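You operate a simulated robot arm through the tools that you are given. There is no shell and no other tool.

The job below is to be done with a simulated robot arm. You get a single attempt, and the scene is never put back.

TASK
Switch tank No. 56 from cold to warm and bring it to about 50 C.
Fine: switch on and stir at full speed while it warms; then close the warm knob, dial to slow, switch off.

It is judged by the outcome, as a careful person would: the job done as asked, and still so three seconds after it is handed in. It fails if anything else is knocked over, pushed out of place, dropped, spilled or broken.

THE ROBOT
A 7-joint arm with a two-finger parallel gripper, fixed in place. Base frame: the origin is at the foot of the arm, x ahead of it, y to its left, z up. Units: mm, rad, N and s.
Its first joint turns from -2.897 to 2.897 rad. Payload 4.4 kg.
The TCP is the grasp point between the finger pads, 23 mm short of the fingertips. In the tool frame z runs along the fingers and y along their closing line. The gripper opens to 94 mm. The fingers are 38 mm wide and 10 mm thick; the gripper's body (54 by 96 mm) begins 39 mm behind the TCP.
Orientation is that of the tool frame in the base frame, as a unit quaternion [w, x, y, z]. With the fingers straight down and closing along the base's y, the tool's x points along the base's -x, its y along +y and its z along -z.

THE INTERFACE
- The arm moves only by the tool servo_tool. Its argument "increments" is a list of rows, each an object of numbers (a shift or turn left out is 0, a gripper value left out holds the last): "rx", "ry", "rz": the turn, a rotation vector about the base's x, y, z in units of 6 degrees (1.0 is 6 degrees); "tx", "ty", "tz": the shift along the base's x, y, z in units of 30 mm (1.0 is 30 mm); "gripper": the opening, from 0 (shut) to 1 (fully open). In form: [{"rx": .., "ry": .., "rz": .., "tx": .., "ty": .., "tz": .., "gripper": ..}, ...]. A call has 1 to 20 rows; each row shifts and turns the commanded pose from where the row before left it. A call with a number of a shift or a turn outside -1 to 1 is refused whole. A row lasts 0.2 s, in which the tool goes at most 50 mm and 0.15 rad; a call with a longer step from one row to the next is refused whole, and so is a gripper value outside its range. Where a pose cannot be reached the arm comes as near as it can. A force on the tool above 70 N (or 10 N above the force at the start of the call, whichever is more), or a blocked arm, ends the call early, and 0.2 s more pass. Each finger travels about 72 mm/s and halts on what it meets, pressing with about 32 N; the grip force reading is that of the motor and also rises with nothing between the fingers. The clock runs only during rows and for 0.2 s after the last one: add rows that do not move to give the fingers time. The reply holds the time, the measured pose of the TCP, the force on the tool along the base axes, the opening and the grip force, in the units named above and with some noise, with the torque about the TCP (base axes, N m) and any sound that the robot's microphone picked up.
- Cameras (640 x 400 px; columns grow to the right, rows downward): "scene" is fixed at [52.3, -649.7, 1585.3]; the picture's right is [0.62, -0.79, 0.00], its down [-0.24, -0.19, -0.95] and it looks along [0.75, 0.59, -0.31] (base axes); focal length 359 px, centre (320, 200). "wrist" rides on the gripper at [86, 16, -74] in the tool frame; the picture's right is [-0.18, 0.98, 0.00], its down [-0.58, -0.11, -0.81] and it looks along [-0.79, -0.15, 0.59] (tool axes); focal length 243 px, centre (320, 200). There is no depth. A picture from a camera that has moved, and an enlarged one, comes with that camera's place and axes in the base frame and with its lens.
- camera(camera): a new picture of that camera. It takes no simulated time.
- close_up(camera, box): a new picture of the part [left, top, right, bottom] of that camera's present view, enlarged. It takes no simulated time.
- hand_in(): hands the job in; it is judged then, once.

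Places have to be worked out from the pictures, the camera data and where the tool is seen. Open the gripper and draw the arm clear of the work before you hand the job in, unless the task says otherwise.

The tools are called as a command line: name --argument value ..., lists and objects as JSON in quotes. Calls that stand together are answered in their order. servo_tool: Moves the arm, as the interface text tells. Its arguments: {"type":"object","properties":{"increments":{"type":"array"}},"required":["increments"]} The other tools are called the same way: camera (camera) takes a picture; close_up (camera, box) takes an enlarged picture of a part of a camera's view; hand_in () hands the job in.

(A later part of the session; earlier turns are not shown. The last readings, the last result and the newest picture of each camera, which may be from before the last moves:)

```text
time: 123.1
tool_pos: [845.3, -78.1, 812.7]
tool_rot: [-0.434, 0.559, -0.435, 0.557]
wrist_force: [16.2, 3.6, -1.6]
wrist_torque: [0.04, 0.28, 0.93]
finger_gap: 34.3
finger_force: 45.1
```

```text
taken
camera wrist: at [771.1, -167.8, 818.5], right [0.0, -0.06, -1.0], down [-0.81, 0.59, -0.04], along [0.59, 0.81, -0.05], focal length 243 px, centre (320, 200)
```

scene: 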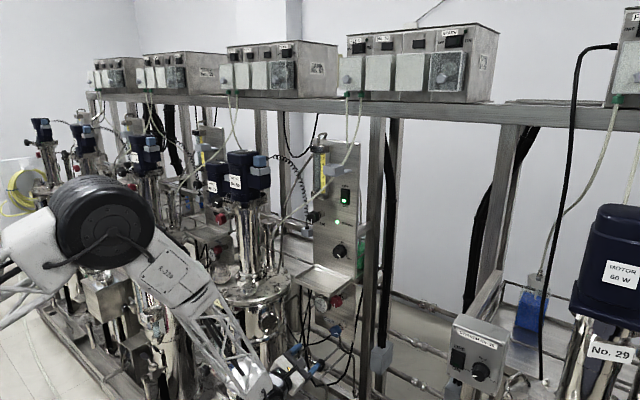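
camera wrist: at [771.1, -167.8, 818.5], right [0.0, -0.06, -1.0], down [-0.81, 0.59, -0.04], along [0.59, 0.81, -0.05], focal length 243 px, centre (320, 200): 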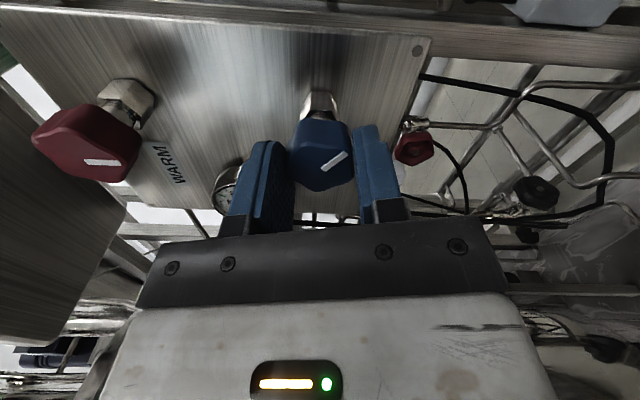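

The knob is following: about 50° turned, 40° to go. In this view the red knob's closed mark points right (down in the world), which is a good reference. Continuing.

servo_tool --increments '[{"rx": 0.7}, {"rx": 0.7}, {"rx": 0.7}, {"rx": 0.7}, {}]'

servo_tool --increments '[{"rx": 0.7}, {"rx": 0.7}, {"rx": 0.7}, {}]'

camera --camera "wrist"

close_up --camera "scene" --box '[290, 280, 386, 340]'

```text
time: 124.3
tool_pos: [845.6, -79.0, 811.0]
tool_rot: [0.511, -0.49, 0.511, -0.488]
wrist_force: [24.4, 5.1, -9.9]
wrist_torque: [0.03, 0.0, -0.56]
finger_gap: 34.1
finger_force: 44.9
```

```text
time: 125.3
tool_pos: [844.6, -78.4, 811.5]
tool_rot: [0.561, -0.431, 0.561, -0.429]
wrist_force: [21.0, 12.8, -10.7]
wrist_torque: [-0.01, -0.35, 0.51]
finger_gap: 34.1
finger_force: 44.8
```

```text
taken
camera wrist: at [771.0, -159.4, 774.1], right [0.0, 0.43, -0.9], down [-0.81, 0.53, 0.26], along [0.59, 0.73, 0.35], focal length 243 px, centre (320, 200)
```

wrist: 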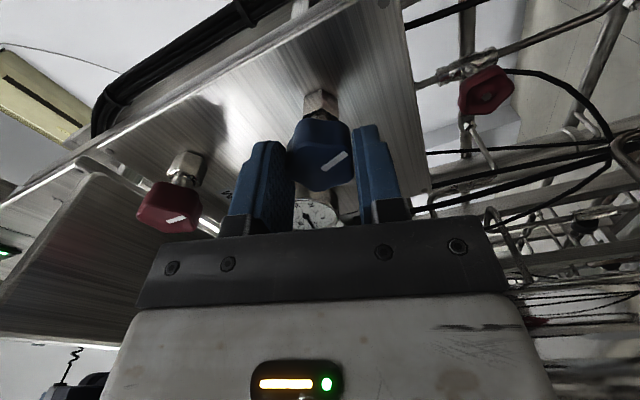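

```text
6.67 times, centred on (338, 310) of scene
camera zoom: at [52.3, -649.7, 1585.3], right [0.62, -0.79, 0.0], down [-0.24, -0.19, -0.95], along [0.75, 0.59, -0.31], focal length 2394 px, centre (200, -533)
```

zoom: 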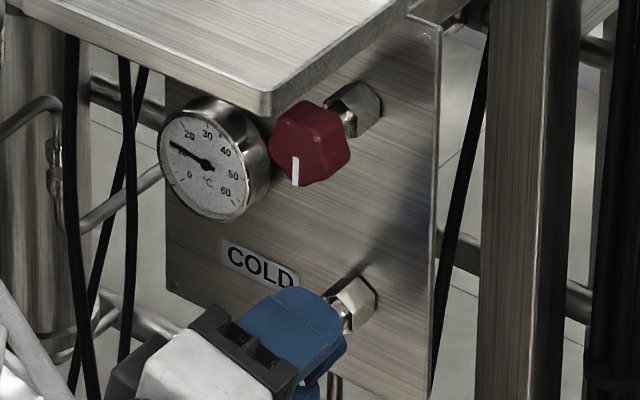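

About 79° turned, 11° left. Finishing the turn while watching for the stop.

servo_tool --increments '[{"rx": 0.6}, {"rx": 0.6}, {"rx": 0.6}, {}]'

camera --camera "wrist"

```text
time: 126.3
tool_pos: [846.2, -80.0, 812.0]
tool_rot: [0.599, -0.376, 0.599, -0.375]
wrist_force: [17.9, 19.3, -15.4]
wrist_torque: [0.09, -0.25, 0.69]
finger_gap: 34.2
finger_force: 45.4
```

```text
taken
camera wrist: at [771.0, -150.8, 759.7], right [0.0, 0.59, -0.8], down [-0.81, 0.47, 0.35], along [0.59, 0.65, 0.48], focal length 243 px, centre (320, 200)
```

wrist: 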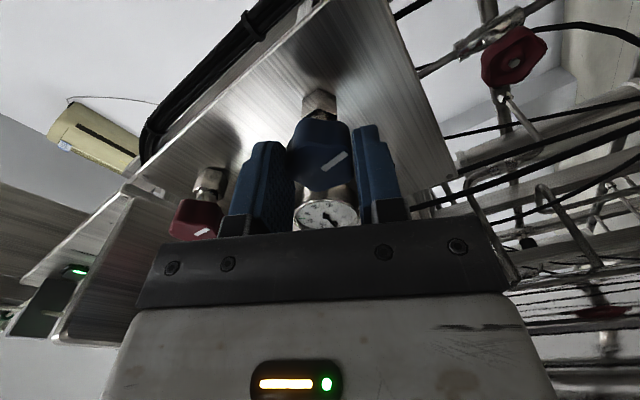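

Now 90° turned with no stop torque yet. I'll feel a few degrees further for the closed stop.

servo_tool --increments '[{"rx": 0.5}, {"rx": 0.4}, {}]'

close_up --camera "wrist" --box '[160, 80, 400, 230]'

```text
time: 127.1
tool_pos: [844.8, -79.0, 811.7]
tool_rot: [0.616, -0.347, 0.617, -0.345]
wrist_force: [19.2, 21.4, -21.4]
wrist_torque: [0.03, -0.1, 0.56]
finger_gap: 34.1
finger_force: 45.2
```

```text
2.67 times, centred on (280, 155) of wrist
camera zoom: at [771.0, -145.6, 753.2], right [0.0, 0.67, -0.74], down [-0.81, 0.44, 0.4], along [0.59, 0.6, 0.54], focal length 647 px, centre (427, 320)
```

zoom: 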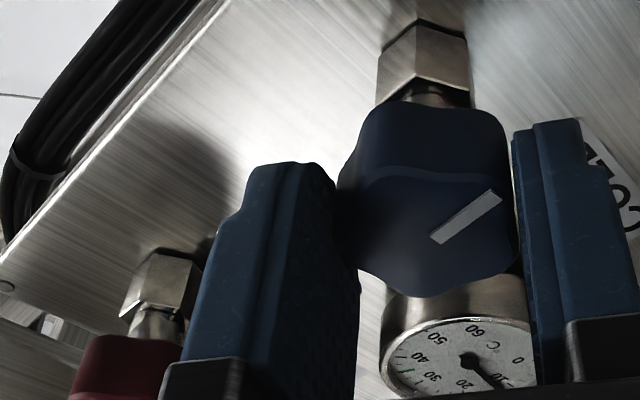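

The mark is now within about 7° of straight down, and it began a little above horizontal. I'll turn a few more degrees and watch the x-torque for a stop.

servo_tool --increments '[{"rx": 0.5}, {"rx": 0.5}, {}]'

close_up --camera "wrist" --box '[160, 80, 400, 230]'

```text
time: 127.9
tool_pos: [845.5, -78.9, 811.8]
tool_rot: [0.633, -0.315, 0.634, -0.313]
wrist_force: [24.4, 20.1, -31.5]
wrist_torque: [-0.82, 0.32, -0.02]
finger_gap: 34.3
finger_force: 45.0
```

```text
2.67 times, centred on (280, 155) of wrist
camera zoom: at [770.8, -139.2, 746.5], right [0.0, 0.74, -0.67], down [-0.81, 0.4, 0.44], along [0.59, 0.54, 0.6], focal length 647 px, centre (427, 320)
```

zoom: 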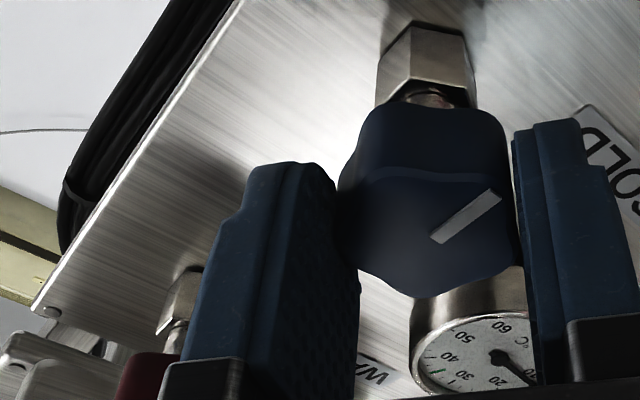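

The x-torque jumped to -0.82, so the cold knob is at its closed stop. Releasing and backing straight out.

servo_tool --increments '[{"gripper": 0.8}, {}, {}, {}, {"tx": -0.8}, {"tx": -1}, {"tx": -1}, {"tx": -1}, {"tx": -1}, {}]'

close_up --camera "scene" --box '[300, 280, 380, 330]'

```text
time: 130.1
tool_pos: [702.3, -80.1, 811.7]
tool_rot: [0.634, -0.315, 0.634, -0.313]
wrist_force: [0.0, -0.4, -0.6]
wrist_torque: [0.01, -0.01, 0.03]
finger_gap: 75.2
finger_force: 0.1
```

```text
8.00 times, centred on (340, 305) of scene
camera zoom: at [52.3, -649.7, 1585.3], right [0.62, -0.79, 0.0], down [-0.24, -0.19, -0.95], along [0.75, 0.59, -0.31], focal length 2873 px, centre (160, -640)
```

zoom: 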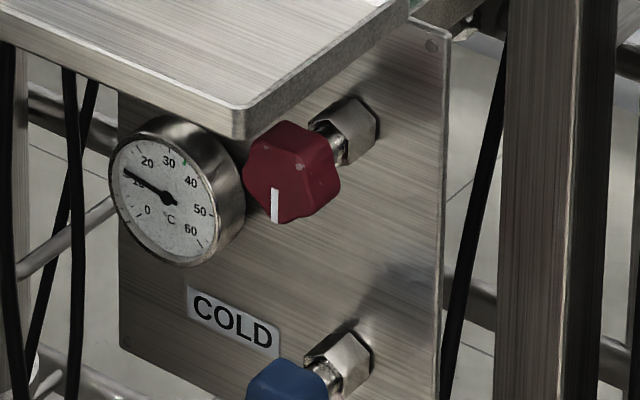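

The cold knob is released. I'll rise to the warm knob's height (z≈924) and roll to about +15°, so the -90° opening turn ends near -75° with the camera staying below the tray.

servo_tool --increments '[{"tz": 0.93}, {"tz": 0.93}, {"tz": 0.93}, {"tz": 0.95}, {"rx": 1}, {"rx": 1}, {"rx": 1}, {"rx": 1}, {"rx": 1}, {"rx": 1}, {"rx": 1}, {"rx": 1}, {"rx": 1}, {"rx": 1}, {"rx": 1}, {"rx": 0.3}, {}]'

camera --camera "wrist"

close_up --camera "scene" --box '[220, 260, 400, 372]'

```text
time: 133.7
tool_pos: [700.9, -79.5, 924.5]
tool_rot: [0.702, 0.092, 0.7, 0.094]
wrist_force: [0.9, 0.5, -1.0]
wrist_torque: [0.02, -0.02, -0.01]
finger_gap: 75.4
finger_force: 0.1
```

```text
taken
camera wrist: at [627.0, -42.1, 845.6], right [0.0, 0.9, 0.43], down [-0.81, -0.26, 0.53], along [0.59, -0.35, 0.73], focal length 243 px, centre (320, 200)
```

wrist: 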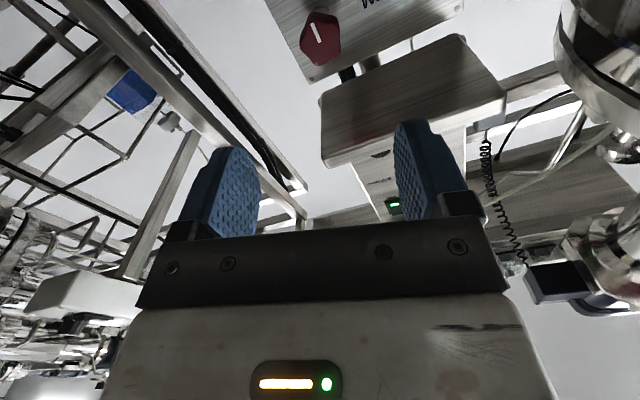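

```text
3.56 times, centred on (310, 316) of scene
camera zoom: at [52.3, -649.7, 1585.3], right [0.62, -0.79, 0.0], down [-0.24, -0.19, -0.95], along [0.75, 0.59, -0.31], focal length 1277 px, centre (356, -212)
```

zoom: 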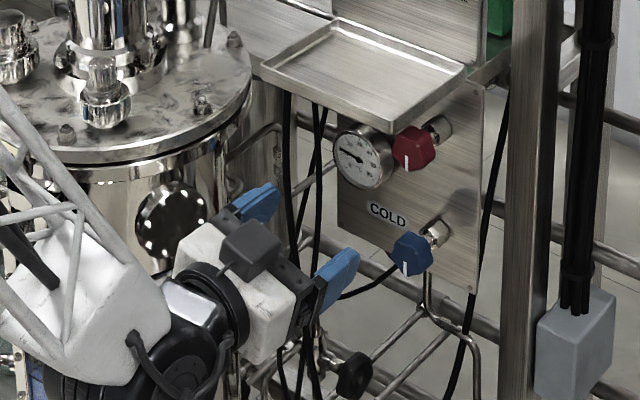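

The blue knob's mark now points straight down, so cold is closed. I'll verify the red knob's alignment with a wrist close-up.

close_up --camera "wrist" --box '[240, 0, 400, 100]'

close_up --camera "scene" --box '[305, 285, 353, 315]'

```text
4.00 times, centred on (320, 50) of wrist
camera zoom: at [627.0, -42.1, 845.6], right [0.0, 0.9, 0.43], down [-0.81, -0.26, 0.53], along [0.59, -0.35, 0.73], focal length 970 px, centre (320, 800)
```

zoom: 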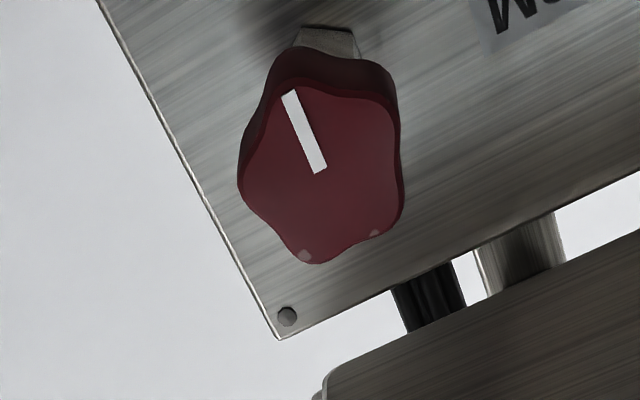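

```text
13.33 times, centred on (329, 300) of scene
camera zoom: at [52.3, -649.7, 1585.3], right [0.62, -0.79, 0.0], down [-0.24, -0.19, -0.95], along [0.75, 0.59, -0.31], focal length 4789 px, centre (200, -1133)
```

zoom: 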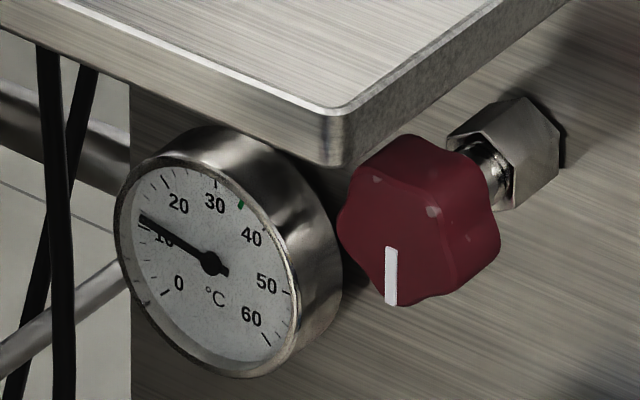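

The gauge reads about 12 °C, and the red knob is within 2 mm of the tool axis. Advancing to x≈846 with the gripper at 75 mm.

servo_tool --increments '[{"tx": 1}, {"tx": 1}, {"tx": 1}, {"tx": 1}, {"tx": 0.5}, {"tx": 0.33}, {}]'

camera --camera "wrist"

close_up --camera "scene" --box '[240, 260, 400, 360]'

```text
time: 135.3
tool_pos: [846.6, -77.9, 923.5]
tool_rot: [0.702, 0.092, 0.7, 0.093]
wrist_force: [0.6, 0.1, -0.5]
wrist_torque: [-0.01, 0.01, 0.0]
finger_gap: 75.3
finger_force: 0.0
```

```text
taken
camera wrist: at [772.4, -41.8, 845.4], right [0.0, 0.9, 0.43], down [-0.81, -0.26, 0.53], along [0.59, -0.35, 0.73], focal length 243 px, centre (320, 200)
```

wrist: 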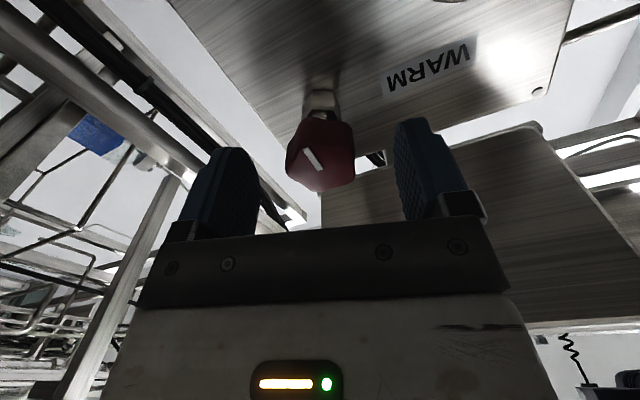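

```text
4.00 times, centred on (320, 310) of scene
camera zoom: at [52.3, -649.7, 1585.3], right [0.62, -0.79, 0.0], down [-0.24, -0.19, -0.95], along [0.75, 0.59, -0.31], focal length 1437 px, centre (320, -240)
```

zoom: 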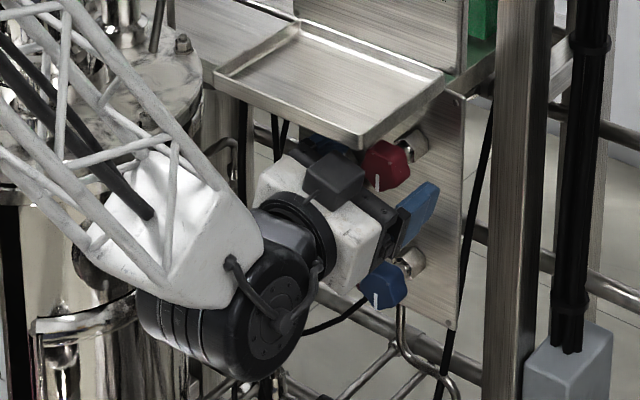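

The knob sits between the fingers and everything is clear of the tray. Closing on the red knob.

servo_tool --increments '[{"gripper": 0}, {}, {}, {}, {}]'

camera --camera "wrist"

```text
time: 136.5
tool_pos: [846.6, -78.5, 925.2]
tool_rot: [0.702, 0.091, 0.7, 0.093]
wrist_force: [0.4, 32.7, 3.0]
wrist_torque: [0.03, 0.02, 0.43]
finger_gap: 34.6
finger_force: 45.3
```

```text
taken
camera wrist: at [772.2, -41.1, 845.5], right [0.0, 0.9, 0.43], down [-0.81, -0.26, 0.53], along [0.59, -0.35, 0.73], focal length 243 px, centre (320, 200)
```

wrist: 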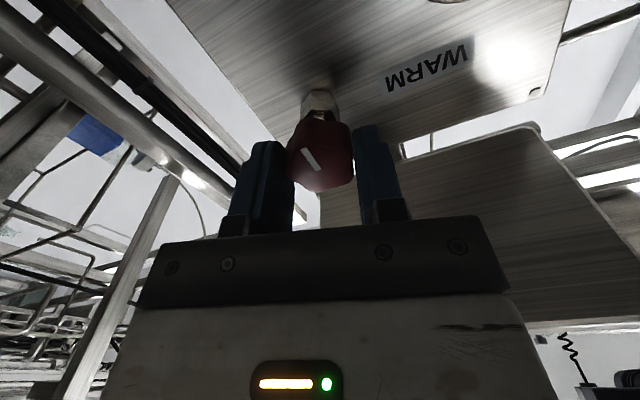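

33 N in +y, so I'll ease 2 mm that way and then begin the counter-clockwise opening turn (-rx) in moderate steps.

servo_tool --increments '[{"ty": 0.07}, {}]'

servo_tool --increments '[{"rx": -0.7}, {"rx": -0.7}, {"rx": -0.7}, {}]'

camera --camera "wrist"

```text
time: 137.1
tool_pos: [846.0, -78.1, 925.3]
tool_rot: [0.702, 0.093, 0.7, 0.093]
wrist_force: [11.3, -2.0, 0.6]
wrist_torque: [0.03, 0.32, -0.07]
finger_gap: 34.4
finger_force: 44.6
```

```text
time: 138.1
tool_pos: [847.5, -77.7, 925.0]
tool_rot: [0.708, 0.015, 0.706, 0.014]
wrist_force: [18.3, -26.1, -0.6]
wrist_torque: [0.05, 0.25, -0.16]
finger_gap: 34.6
finger_force: 45.2
```

```text
taken
camera wrist: at [772.2, -59.1, 839.3], right [0.0, 0.97, 0.23], down [-0.81, -0.13, 0.57], along [0.59, -0.18, 0.79], focal length 243 px, centre (320, 200)
```

wrist: 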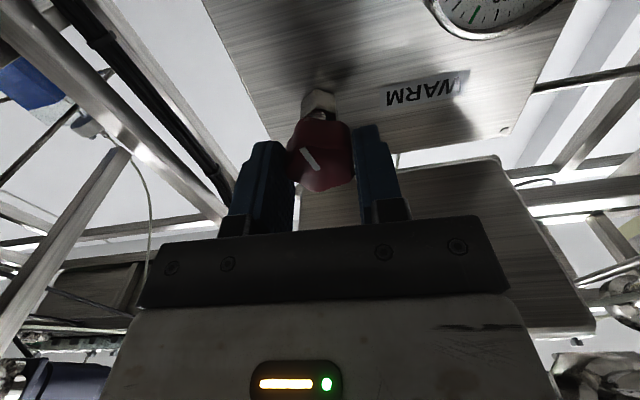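

The knob follows, about 13° so far. There is a small lateral force, so I'll nudge -1 mm in y and continue.

servo_tool --increments '[{"ty": -0.04, "rx": -0.7}, {"rx": -0.7}, {"rx": -0.7}, {"rx": -0.7}, {}]'

servo_tool --increments '[{"rx": -0.7}, {"rx": -0.7}, {"rx": -0.7}, {"rx": -0.7}, {}]'

camera --camera "wrist"

```text
time: 139.3
tool_pos: [846.9, -77.6, 925.4]
tool_rot: [0.702, -0.09, 0.701, -0.087]
wrist_force: [4.6, -6.1, 9.8]
wrist_torque: [-0.03, -0.19, -0.22]
finger_gap: 34.4
finger_force: 45.4
```

```text
time: 140.5
tool_pos: [846.1, -78.1, 925.0]
tool_rot: [0.682, -0.191, 0.68, -0.189]
wrist_force: [-0.7, 6.6, 17.6]
wrist_torque: [0.02, -0.8, 0.24]
finger_gap: 34.4
finger_force: 45.1
```

```text
taken
camera wrist: at [772.2, -110.1, 842.7], right [0.0, 0.94, -0.35], down [-0.81, 0.21, 0.55], along [0.59, 0.29, 0.76], focal length 243 px, centre (320, 200)
```

wrist: 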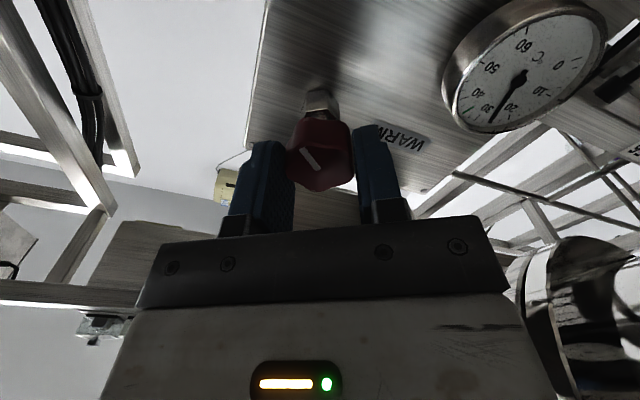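

The gauge is already rising. I'll read it closely before going on.

close_up --camera "wrist" --box '[430, 0, 622, 120]'

```text
3.33 times, centred on (526, 60) of wrist
camera zoom: at [772.2, -110.1, 842.7], right [0.0, 0.94, -0.35], down [-0.81, 0.21, 0.55], along [0.59, 0.29, 0.76], focal length 809 px, centre (-367, 667)
```

zoom: 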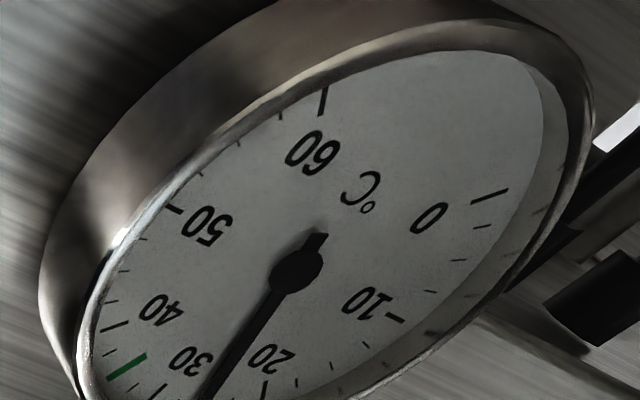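

It reads roughly 26 °C and is climbing quickly even half-open, so I'll hold the knob at this opening and advance time in tiny steps to measure the rate.

servo_tool --increments '[{}]'

close_up --camera "wrist" --box '[430, 0, 622, 120]'

```text
time: 140.9
tool_pos: [846.0, -78.8, 924.9]
tool_rot: [0.682, -0.191, 0.68, -0.189]
wrist_force: [-1.0, 8.8, 19.7]
wrist_torque: [0.01, -0.61, 0.18]
finger_gap: 34.2
finger_force: 45.3
```

```text
3.33 times, centred on (526, 60) of wrist
camera zoom: at [772.2, -110.1, 842.7], right [0.0, 0.94, -0.35], down [-0.81, 0.21, 0.55], along [0.59, 0.28, 0.76], focal length 809 px, centre (-367, 667)
```

zoom: 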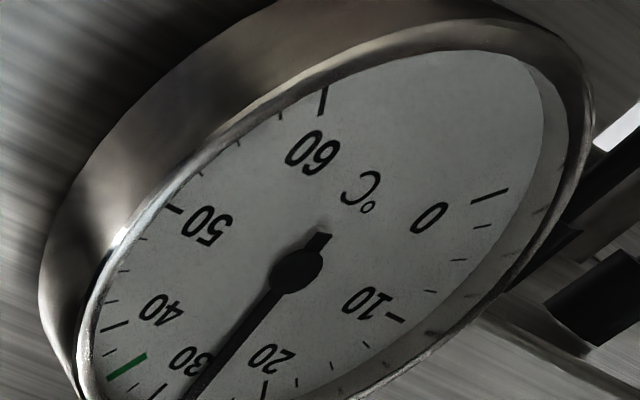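

It's about 27 °C and rising at about 2.5 °C/s, which is controllable. I'll hold the opening and wait about 3 s, keeping the grip.

servo_tool --increments '[{}, {}, {}, {}, {}, {}, {}, {}, {}, {}, {}, {}]'

close_up --camera "wrist" --box '[430, 0, 622, 120]'

```text
time: 143.5
tool_pos: [845.5, -78.0, 924.2]
tool_rot: [0.681, -0.19, 0.681, -0.189]
wrist_force: [5.1, 15.8, 23.6]
wrist_torque: [0.03, -0.66, 0.17]
finger_gap: 34.3
finger_force: 45.2
```

```text
3.33 times, centred on (526, 60) of wrist
camera zoom: at [772.1, -110.1, 842.6], right [0.0, 0.94, -0.35], down [-0.81, 0.21, 0.55], along [0.59, 0.28, 0.76], focal length 809 px, centre (-367, 667)
```

zoom: 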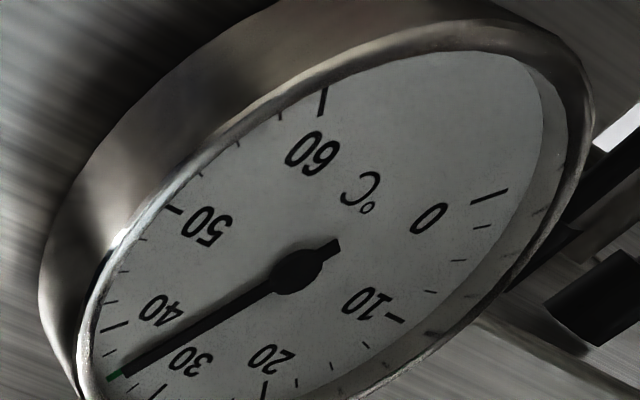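

The needle is at the green mark, about 35 °C, so the rate is roughly 3 °C/s. I'll wait about 2 s more.

servo_tool --increments '[{}, {}, {}, {}, {}, {}, {}, {}, {}]'

close_up --camera "wrist" --box '[430, 0, 622, 120]'

```text
time: 145.5
tool_pos: [847.0, -79.4, 926.2]
tool_rot: [0.682, -0.19, 0.681, -0.19]
wrist_force: [8.8, 18.2, 26.3]
wrist_torque: [0.01, -0.47, 0.14]
finger_gap: 34.0
finger_force: 44.7
```

```text
3.33 times, centred on (526, 60) of wrist
camera zoom: at [772.1, -110.1, 842.6], right [0.0, 0.94, -0.35], down [-0.81, 0.21, 0.55], along [0.59, 0.28, 0.76], focal length 809 px, centre (-367, 667)
```

zoom: 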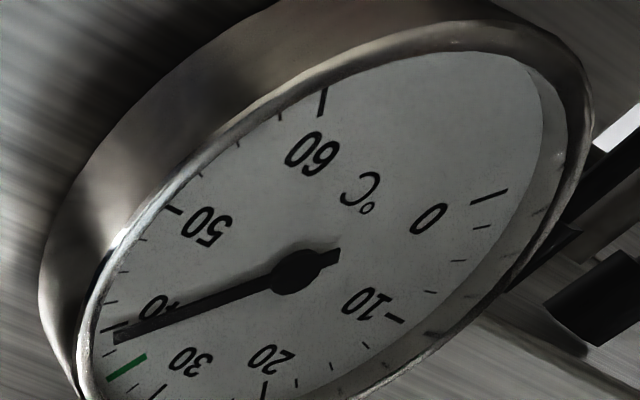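

Now about 39 °C and climbing at about 2 °C/s. I'll wait a further 2.4 s.

servo_tool --increments '[{}, {}, {}, {}, {}, {}, {}, {}, {}, {}, {}]'

close_up --camera "wrist" --box '[430, 0, 622, 120]'

```text
time: 147.9
tool_pos: [845.7, -78.5, 924.1]
tool_rot: [0.682, -0.191, 0.681, -0.189]
wrist_force: [9.1, 16.2, 26.0]
wrist_torque: [0.06, -0.47, 0.13]
finger_gap: 34.2
finger_force: 45.3
```

```text
3.33 times, centred on (526, 60) of wrist
camera zoom: at [772.1, -110.2, 842.6], right [0.0, 0.94, -0.35], down [-0.81, 0.21, 0.55], along [0.59, 0.28, 0.76], focal length 809 px, centre (-367, 667)
```

zoom: 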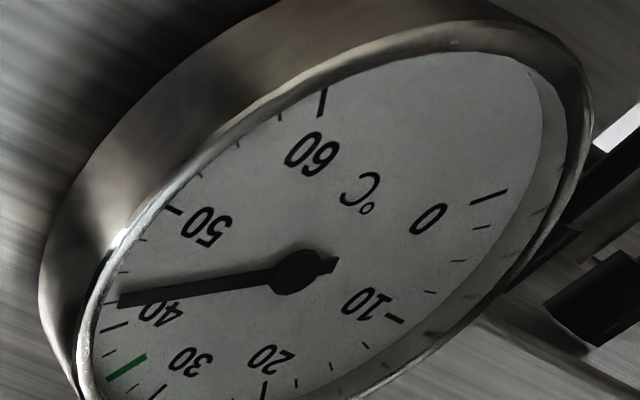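

About 42.5 °C now and the rise is slowing (about 1.3 °C/s). I'll wait another 2 s to see whether it levels off at this opening.

servo_tool --increments '[{}, {}, {}, {}, {}, {}, {}, {}, {}]'

close_up --camera "wrist" --box '[430, 0, 622, 120]'

```text
time: 149.9
tool_pos: [846.5, -77.9, 925.0]
tool_rot: [0.682, -0.191, 0.68, -0.19]
wrist_force: [8.9, 15.8, 25.8]
wrist_torque: [0.05, -0.54, 0.17]
finger_gap: 34.2
finger_force: 44.9
```

```text
3.33 times, centred on (526, 60) of wrist
camera zoom: at [772.1, -110.2, 842.6], right [0.0, 0.94, -0.35], down [-0.81, 0.21, 0.55], along [0.59, 0.28, 0.76], focal length 809 px, centre (-367, 667)
```

zoom: 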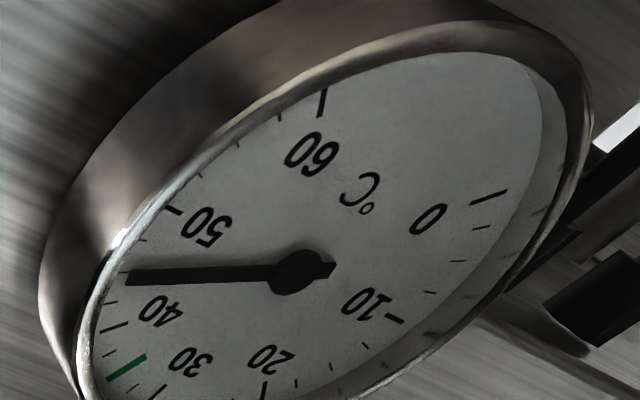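

About 44.7 °C, still rising at about 1.1 °C/s. Waiting 3 s more.

servo_tool --increments '[{}, {}, {}, {}, {}, {}, {}, {}, {}, {}, {}, {}, {}, {}]'

close_up --camera "wrist" --box '[430, 0, 622, 120]'

```text
time: 152.9
tool_pos: [848.0, -77.4, 924.6]
tool_rot: [0.682, -0.19, 0.68, -0.19]
wrist_force: [7.7, 14.9, 23.3]
wrist_torque: [0.05, -0.53, 0.11]
finger_gap: 34.4
finger_force: 45.0
```

```text
3.33 times, centred on (526, 60) of wrist
camera zoom: at [772.1, -110.2, 842.5], right [0.0, 0.94, -0.35], down [-0.81, 0.21, 0.55], along [0.59, 0.28, 0.76], focal length 809 px, centre (-367, 667)
```

zoom: 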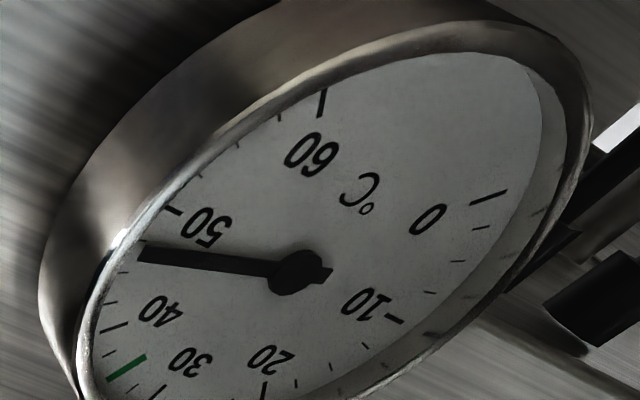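

About 47 °C now, rising at about 0.8 °C/s. Waiting about 2.6 s more before starting to close.

servo_tool --increments '[{}, {}, {}, {}, {}, {}, {}, {}, {}, {}, {}, {}]'

close_up --camera "wrist" --box '[430, 0, 622, 120]'

```text
time: 155.5
tool_pos: [845.2, -78.7, 924.3]
tool_rot: [0.681, -0.19, 0.681, -0.191]
wrist_force: [7.3, 13.0, 22.6]
wrist_torque: [0.0, -0.45, 0.09]
finger_gap: 34.1
finger_force: 45.1
```

```text
3.33 times, centred on (526, 60) of wrist
camera zoom: at [772.1, -110.2, 842.5], right [0.0, 0.94, -0.35], down [-0.81, 0.21, 0.55], along [0.59, 0.28, 0.76], focal length 809 px, centre (-367, 667)
```

zoom: 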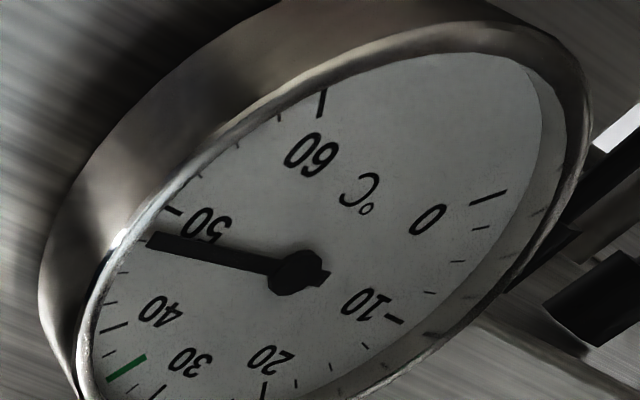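

The needle is near 47.8 °C and approaching a plateau around 49–50 at this opening. I'll open the knob another 12° so it comes up properly, then re-check.

servo_tool --increments '[{"rx": -0.7}, {"rx": -0.7}, {"rx": -0.7}, {}]'

camera --camera "wrist"

```text
time: 156.5
tool_pos: [847.6, -77.8, 923.8]
tool_rot: [0.656, -0.264, 0.656, -0.263]
wrist_force: [-7.5, 2.8, 25.3]
wrist_torque: [-0.02, -1.19, 0.39]
finger_gap: 34.0
finger_force: 45.0
```

```text
taken
camera wrist: at [772.0, -127.5, 851.3], right [0.0, 0.84, -0.55], down [-0.81, 0.32, 0.49], along [0.59, 0.44, 0.68], focal length 243 px, centre (320, 200)
```

wrist: 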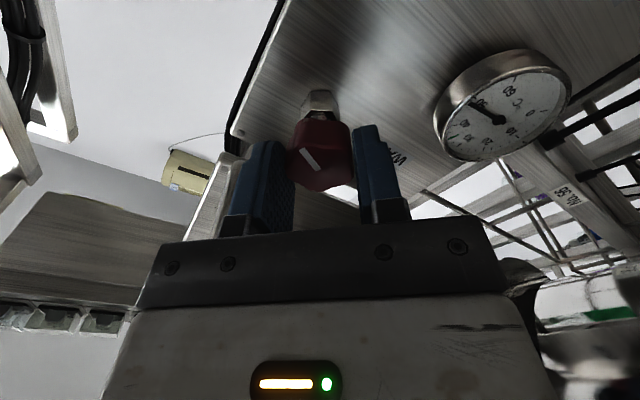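

Knob opened to about 58°. Reading the gauge in this view.

close_up --camera "wrist" --box '[424, 45, 584, 145]'

servo_tool --increments '[{}, {}, {}, {}]'

close_up --camera "wrist" --box '[424, 45, 584, 145]'

```text
4.00 times, centred on (504, 95) of wrist
camera zoom: at [772.0, -127.5, 851.3], right [0.0, 0.84, -0.55], down [-0.81, 0.32, 0.49], along [0.59, 0.44, 0.68], focal length 970 px, centre (-416, 620)
```

zoom: 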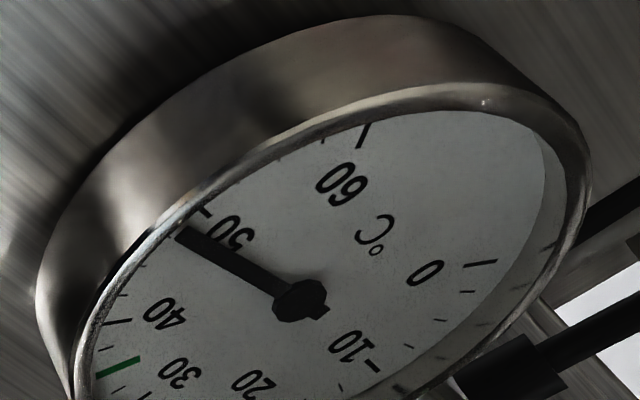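

```text
time: 157.5
tool_pos: [845.6, -77.2, 923.7]
tool_rot: [0.656, -0.264, 0.656, -0.263]
wrist_force: [-13.0, -2.6, 27.9]
wrist_torque: [0.02, -0.29, -0.34]
finger_gap: 34.4
finger_force: 45.1
```

```text
4.00 times, centred on (504, 95) of wrist
camera zoom: at [772.0, -127.4, 851.3], right [0.0, 0.84, -0.55], down [-0.81, 0.32, 0.5], along [0.59, 0.44, 0.68], focal length 970 px, centre (-416, 620)
```

zoom: 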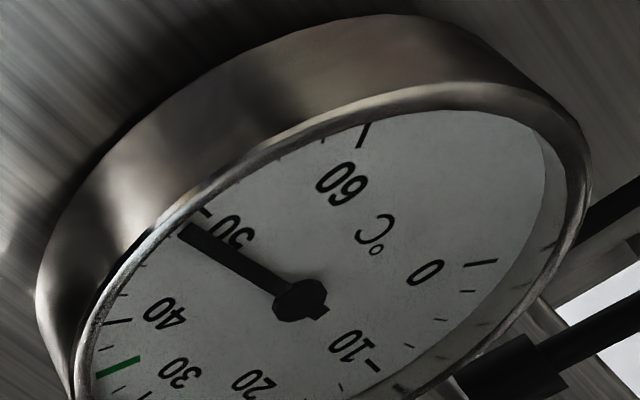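

The needle looks to be around 48 °C and nearly level. I'll wait 3 s more to see whether it's still creeping up.

servo_tool --increments '[{}, {}, {}, {}, {}, {}, {}, {}, {}, {}, {}, {}, {}, {}]'

close_up --camera "wrist" --box '[424, 45, 584, 145]'

```text
time: 160.5
tool_pos: [846.2, -78.8, 925.2]
tool_rot: [0.657, -0.264, 0.656, -0.262]
wrist_force: [-15.8, -14.1, 24.3]
wrist_torque: [0.06, -0.48, -0.28]
finger_gap: 34.2
finger_force: 44.8
```

```text
4.00 times, centred on (504, 95) of wrist
camera zoom: at [772.1, -127.5, 851.3], right [0.0, 0.84, -0.55], down [-0.81, 0.32, 0.5], along [0.59, 0.44, 0.68], focal length 970 px, centre (-416, 620)
```

zoom: 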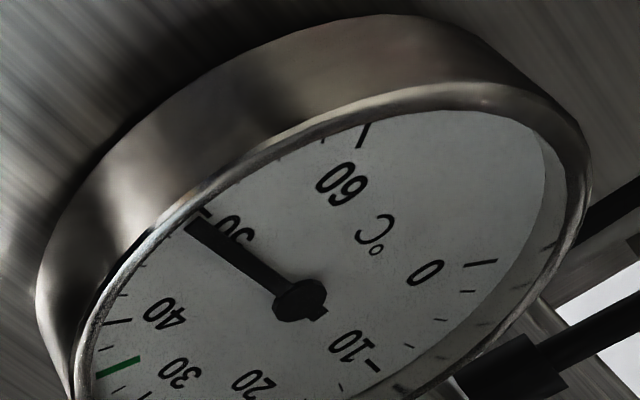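

About 48.4 °C and creeping at only about 0.17 °C/s. I'll open the knob further, by about 25° more, to let it reach 50.

servo_tool --increments '[{"rx": -0.7}, {"rx": -0.7}, {"rx": -0.7}, {}]'

servo_tool --increments '[{"rx": -0.7}, {"rx": -0.7}, {"rx": -0.7}, {}]'

camera --camera "wrist"

```text
time: 161.5
tool_pos: [846.4, -77.7, 925.3]
tool_rot: [0.624, -0.334, 0.623, -0.334]
wrist_force: [-1.1, -17.2, 21.3]
wrist_torque: [-0.06, -0.07, -0.57]
finger_gap: 34.1
finger_force: 44.9
```

```text
time: 162.5
tool_pos: [846.2, -79.2, 924.3]
tool_rot: [0.583, -0.401, 0.582, -0.401]
wrist_force: [-2.9, -20.6, 24.0]
wrist_torque: [0.02, -0.53, 0.12]
finger_gap: 34.1
finger_force: 45.1
```

```text
taken
camera wrist: at [772.1, -154.4, 879.0], right [0.0, 0.52, -0.85], down [-0.81, 0.5, 0.31], along [0.59, 0.69, 0.42], focal length 243 px, centre (320, 200)
```

wrist: 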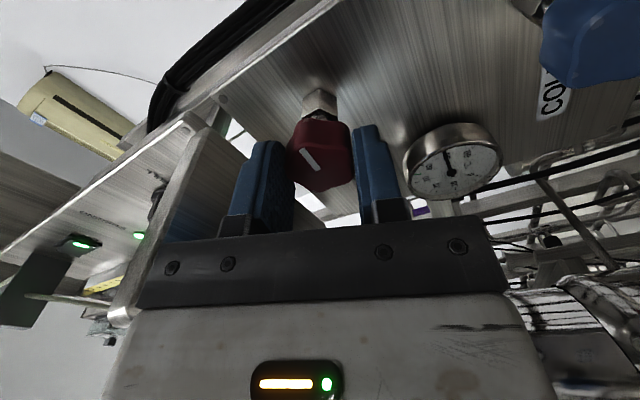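

close_up --camera "wrist" --box '[396, 115, 508, 185]'

close_up --camera "scene" --box '[305, 285, 353, 315]'

```text
5.71 times, centred on (452, 150) of wrist
camera zoom: at [772.1, -154.4, 879.0], right [0.0, 0.52, -0.85], down [-0.81, 0.5, 0.31], along [0.59, 0.69, 0.42], focal length 1386 px, centre (-434, 486)
```

zoom: 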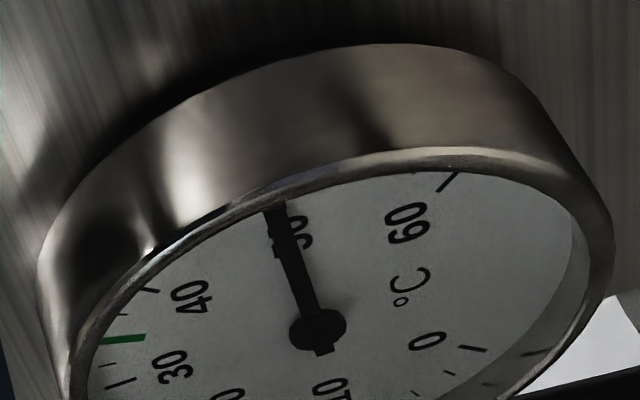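

```text
13.33 times, centred on (329, 300) of scene
camera zoom: at [52.3, -649.7, 1585.3], right [0.62, -0.79, 0.0], down [-0.24, -0.19, -0.95], along [0.75, 0.59, -0.31], focal length 4789 px, centre (200, -1133)
```

zoom: 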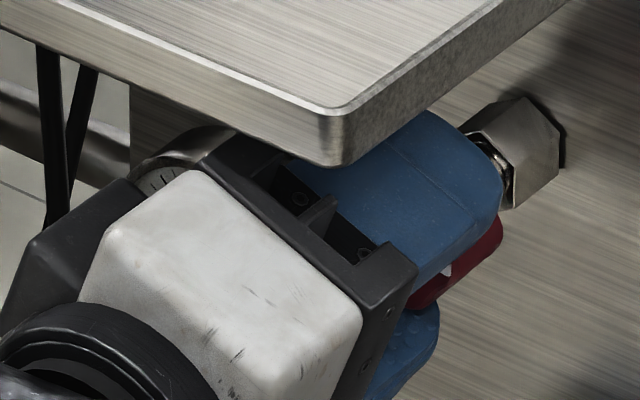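

The needle is now on top of the 50 tick area (about 49–49.5 °C). I'll wait about 1.6 s more and re-read.

servo_tool --increments '[{}, {}, {}, {}, {}, {}, {}]'

close_up --camera "wrist" --box '[396, 115, 508, 185]'

```text
time: 164.1
tool_pos: [847.0, -78.5, 924.6]
tool_rot: [0.583, -0.401, 0.583, -0.4]
wrist_force: [-5.1, -23.5, 26.7]
wrist_torque: [0.01, -0.49, -0.49]
finger_gap: 34.2
finger_force: 45.6
```

```text
5.71 times, centred on (452, 150) of wrist
camera zoom: at [772.1, -154.3, 879.0], right [0.0, 0.53, -0.85], down [-0.81, 0.5, 0.31], along [0.59, 0.69, 0.42], focal length 1386 px, centre (-434, 486)
```

zoom: 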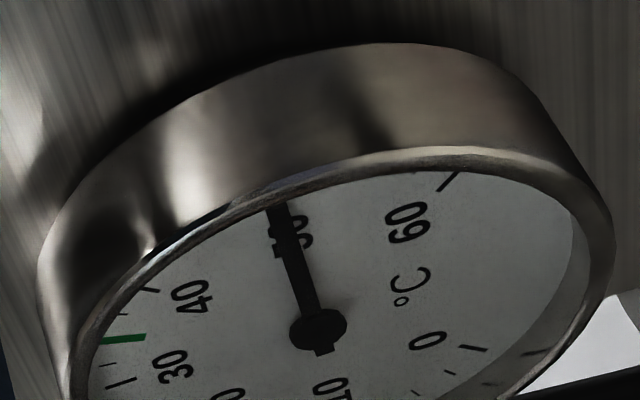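

About 49 °C; the readings fit an exponential approach to about 50 °C, so overshoot is unlikely. I'll wait 4 s more, holding the knob.

servo_tool --increments '[{}, {}, {}, {}, {}, {}, {}, {}, {}, {}, {}, {}, {}, {}, {}, {}, {}, {}, {}]'

close_up --camera "wrist" --box '[396, 115, 508, 185]'

```text
time: 168.1
tool_pos: [845.0, -77.8, 924.9]
tool_rot: [0.584, -0.4, 0.583, -0.4]
wrist_force: [-2.9, -25.1, 29.4]
wrist_torque: [0.05, -0.47, -0.42]
finger_gap: 34.2
finger_force: 45.4
```

```text
5.71 times, centred on (452, 150) of wrist
camera zoom: at [772.1, -154.3, 879.0], right [0.0, 0.53, -0.85], down [-0.81, 0.5, 0.31], along [0.59, 0.69, 0.42], focal length 1386 px, centre (-434, 486)
```

zoom: 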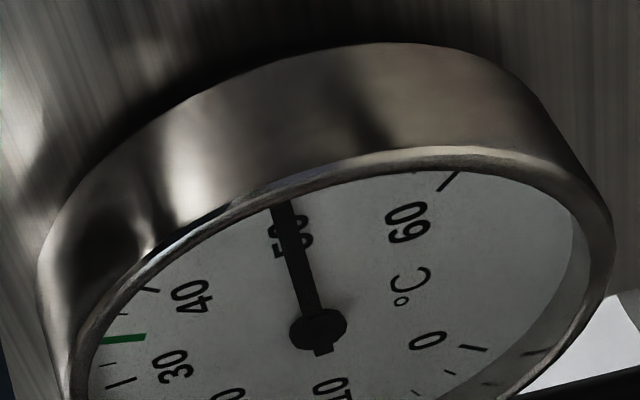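

The needle now passes right through the middle of the "50" label. Time to close the warm knob: turning clockwise (+rx) back in checked batches.

servo_tool --increments '[{"rx": 0.8}, {"rx": 0.8}, {"rx": 0.8}, {"rx": 0.8}, {"rx": 0.8}]'

servo_tool --increments '[{"rx": 0.8}, {"rx": 0.8}, {"rx": 0.8}, {"rx": 0.8}, {"rx": 0.8}]'

servo_tool --increments '[{"rx": 0.8}, {"rx": 0.8}, {"rx": 0.8}, {"rx": 0.8}, {"rx": 0.8}]'

camera --camera "wrist"

```text
time: 169.3
tool_pos: [846.0, -78.2, 924.5]
tool_rot: [0.654, -0.271, 0.653, -0.269]
wrist_force: [7.9, -21.0, 24.8]
wrist_torque: [-0.04, -1.27, 0.6]
finger_gap: 34.4
finger_force: 44.9
```

```text
time: 170.5
tool_pos: [846.2, -78.2, 924.6]
tool_rot: [0.696, -0.129, 0.695, -0.127]
wrist_force: [14.6, -6.4, 21.1]
wrist_torque: [-0.03, -0.58, 0.04]
finger_gap: 34.3
finger_force: 44.8
```

```text
time: 171.7
tool_pos: [846.5, -77.7, 924.0]
tool_rot: [0.707, 0.018, 0.706, 0.02]
wrist_force: [23.6, 5.2, 15.0]
wrist_torque: [0.0, 0.0, -0.01]
finger_gap: 34.2
finger_force: 45.0
```

```text
taken
camera wrist: at [772.0, -58.2, 839.2], right [0.0, 0.97, 0.24], down [-0.81, -0.14, 0.57], along [0.59, -0.19, 0.78], focal length 243 px, centre (320, 200)
```

wrist: 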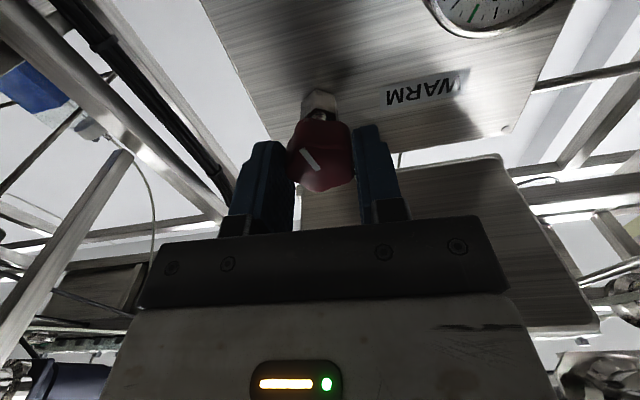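

Roll is at about +3°; the closed position was at about +15°. Finishing to the stop while watching the x-torque.

servo_tool --increments '[{"rx": 0.7}, {"rx": 0.7}, {"rx": 0.5}]'

servo_tool --increments '[{"rx": 0.4}, {"rx": 0.3}]'

```text
time: 172.5
tool_pos: [846.3, -77.1, 924.7]
tool_rot: [0.702, 0.088, 0.701, 0.09]
wrist_force: [23.9, 12.5, 10.9]
wrist_torque: [-0.05, -0.45, -0.02]
finger_gap: 34.0
finger_force: 45.4
```

```text
time: 173.1
tool_pos: [845.6, -77.9, 924.3]
tool_rot: [0.698, 0.113, 0.698, 0.115]
wrist_force: [27.7, 17.2, 5.5]
wrist_torque: [-0.63, 0.09, -0.06]
finger_gap: 34.3
finger_force: 45.1
```

The torque is -0.63, so the warm knob is at its closed stop. Releasing and backing straight out from under the tray.

servo_tool --increments '[{"gripper": 0.8}, {}, {}, {}, {"tx": -0.8}, {"tx": -1}, {"tx": -1}, {"tx": -1}, {"tx": -1}, {}]'

close_up --camera "scene" --box '[305, 285, 353, 315]'

close_up --camera "scene" --box '[220, 260, 400, 372]'

```text
time: 175.3
tool_pos: [702.5, -78.0, 924.2]
tool_rot: [0.698, 0.114, 0.697, 0.115]
wrist_force: [0.7, 0.6, 0.2]
wrist_torque: [-0.04, 0.01, 0.04]
finger_gap: 75.4
finger_force: 0.1
```

```text
13.33 times, centred on (329, 300) of scene
camera zoom: at [52.3, -649.7, 1585.3], right [0.62, -0.79, 0.0], down [-0.24, -0.19, -0.95], along [0.75, 0.59, -0.31], focal length 4789 px, centre (200, -1133)
```

zoom: 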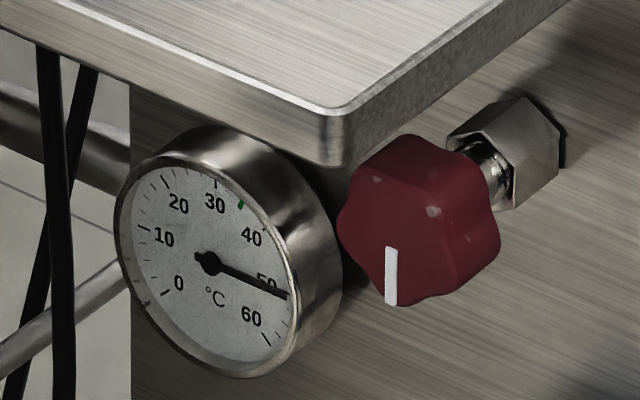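

```text
3.56 times, centred on (310, 316) of scene
camera zoom: at [52.3, -649.7, 1585.3], right [0.62, -0.79, 0.0], down [-0.24, -0.19, -0.95], along [0.75, 0.59, -0.31], focal length 1277 px, centre (356, -212)
```

zoom: 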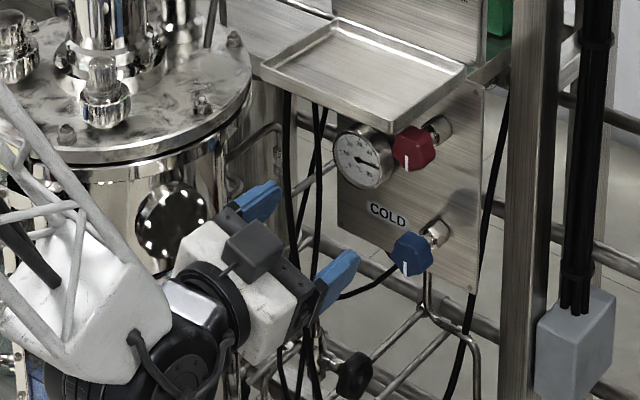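

The gauge reads 50 °C, the red mark points straight down (closed) and so does the blue one. Next is the dial to SLOW: I'll roll to about -65°, rise at x≈700 in front of the tray, and line up with the dial axis.

servo_tool --increments '[{"rx": -1}, {"rx": -1}, {"rx": -1}, {"rx": -1}, {"rx": -1}, {"rx": -1}, {"rx": -1}, {"rx": -1}, {"rx": -1}, {"rx": -1}, {"rx": -1}, {"rx": -1}, {"rx": -1}, {"rx": -1}, {}]'

servo_tool --increments '[{"tz": 1}, {"tz": 1}, {"tz": 1}, {"tz": 1}, {"tz": 1, "ty": 0.43}, {"tz": 0.33}, {}]'

camera --camera "wrist"

```text
time: 178.5
tool_pos: [702.5, -77.9, 923.6]
tool_rot: [0.594, -0.383, 0.595, -0.382]
wrist_force: [0.4, 0.8, 0.5]
wrist_torque: [-0.02, 0.01, 0.01]
finger_gap: 75.5
finger_force: 0.0
```

```text
time: 180.1
tool_pos: [701.9, -64.8, 1084.4]
tool_rot: [0.595, -0.382, 0.595, -0.381]
wrist_force: [-0.5, 0.2, 0.0]
wrist_torque: [0.05, -0.01, -0.01]
finger_gap: 75.2
finger_force: 0.0
```

```text
taken
camera wrist: at [627.9, -137.8, 1033.6], right [0.0, 0.58, -0.82], down [-0.81, 0.48, 0.34], along [0.59, 0.66, 0.46], focal length 243 px, centre (320, 200)
```

wrist: 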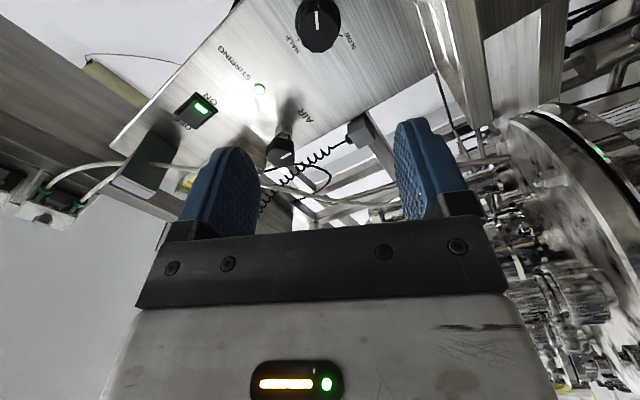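

The dial is on the tool axis. Advancing to grip it again.

servo_tool --increments '[{"tx": 1}, {"tx": 1}, {"tx": 1}, {"tx": 1}, {"tx": 1}, {"tx": 0.5}, {"tx": 0.23}, {}]'

servo_tool --increments '[{"gripper": 0}, {}, {}, {}, {}]'

camera --camera "wrist"

```text
time: 181.9
tool_pos: [873.2, -65.5, 1084.1]
tool_rot: [0.595, -0.383, 0.595, -0.381]
wrist_force: [-0.2, -0.6, 0.3]
wrist_torque: [0.0, -0.01, 0.02]
finger_gap: 75.0
finger_force: 0.1
```

```text
time: 183.1
tool_pos: [873.5, -65.9, 1085.1]
tool_rot: [0.596, -0.381, 0.595, -0.381]
wrist_force: [2.5, -6.2, 8.2]
wrist_torque: [0.01, -0.18, -0.19]
finger_gap: 36.8
finger_force: 45.0
```

```text
taken
camera wrist: at [800.1, -138.4, 1034.8], right [0.0, 0.58, -0.82], down [-0.81, 0.48, 0.34], along [0.59, 0.66, 0.47], focal length 243 px, centre (320, 200)
```

wrist: 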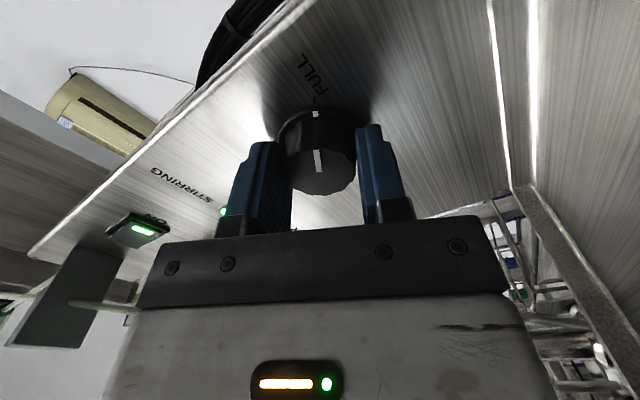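

Well-centred grip with low forces. Now turning counter-clockwise (-rx) 120° toward HALF in batches.

servo_tool --increments '[{"rx": -0.9}, {"rx": -0.9}, {"rx": -0.9}, {"rx": -0.9}, {"rx": -0.9}, {}]'

servo_tool --increments '[{"rx": -0.9}, {"rx": -0.9}, {"rx": -0.9}, {"rx": -0.9}, {"rx": -0.9}, {"rx": -0.9}, {"rx": -0.9}, {"rx": -0.9}, {"rx": -0.9}, {}]'

servo_tool --increments '[{"rx": -0.9}, {"rx": -0.9}, {"rx": -0.9}, {"rx": -0.9}, {"rx": -0.9}, {"rx": -0.9}, {"rx": -0.9}, {"rx": -0.9}, {}]'

camera --camera "wrist"

```text
time: 184.5
tool_pos: [874.2, -65.4, 1084.9]
tool_rot: [-0.489, 0.512, -0.489, 0.509]
wrist_force: [11.6, -7.1, 11.0]
wrist_torque: [-0.04, -0.35, -0.3]
finger_gap: 36.9
finger_force: 45.4
```

```text
time: 186.7
tool_pos: [873.8, -65.5, 1083.7]
tool_rot: [-0.236, 0.667, -0.237, 0.666]
wrist_force: [24.7, -9.4, 12.7]
wrist_torque: [0.0, -0.36, -0.18]
finger_gap: 36.9
finger_force: 44.7
```

```text
time: 188.3
tool_pos: [878.6, -66.8, 1074.3]
tool_rot: [-0.007, 0.712, -0.006, 0.702]
wrist_force: [-228.9, 13.8, 44.6]
wrist_torque: [-0.2, -5.0, 0.01]
finger_gap: 37.5
finger_force: 44.3
stopped in row 8: the force on the tool passed its limit at 395 N (the readings are from after the stop); the commanded pose is now the measured one
```

```text
taken
camera wrist: at [806.9, -84.6, 1162.5], right [0.0, -0.98, -0.2], down [-0.82, 0.12, -0.57], along [0.58, 0.16, -0.8], focal length 243 px, centre (320, 200)
```

wrist: 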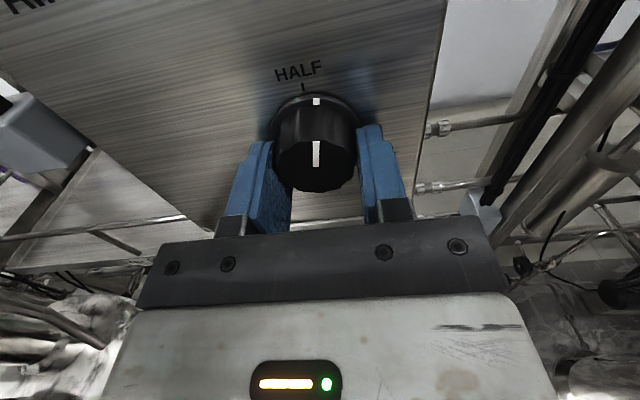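

There was an unexpected force spike: the arm lunged about 5 mm forward and 10 mm down near roll -180°, pressing on the panel. I'll relieve it right away by releasing the grip and easing back slightly.

servo_tool --increments '[{"gripper": 0.6}, {"tx": -0.15}]'

```text
time: 188.6
tool_pos: [880.5, -64.9, 1074.7]
tool_rot: [-0.007, 0.712, -0.006, 0.702]
wrist_force: [-134.2, 10.5, 25.0]
wrist_torque: [-0.01, -3.03, -0.16]
finger_gap: 37.1
finger_force: 0.0
stopped in row 1: the force on the tool passed its limit at 253 N (the readings are from after the stop); the commanded pose is now the measured one
```

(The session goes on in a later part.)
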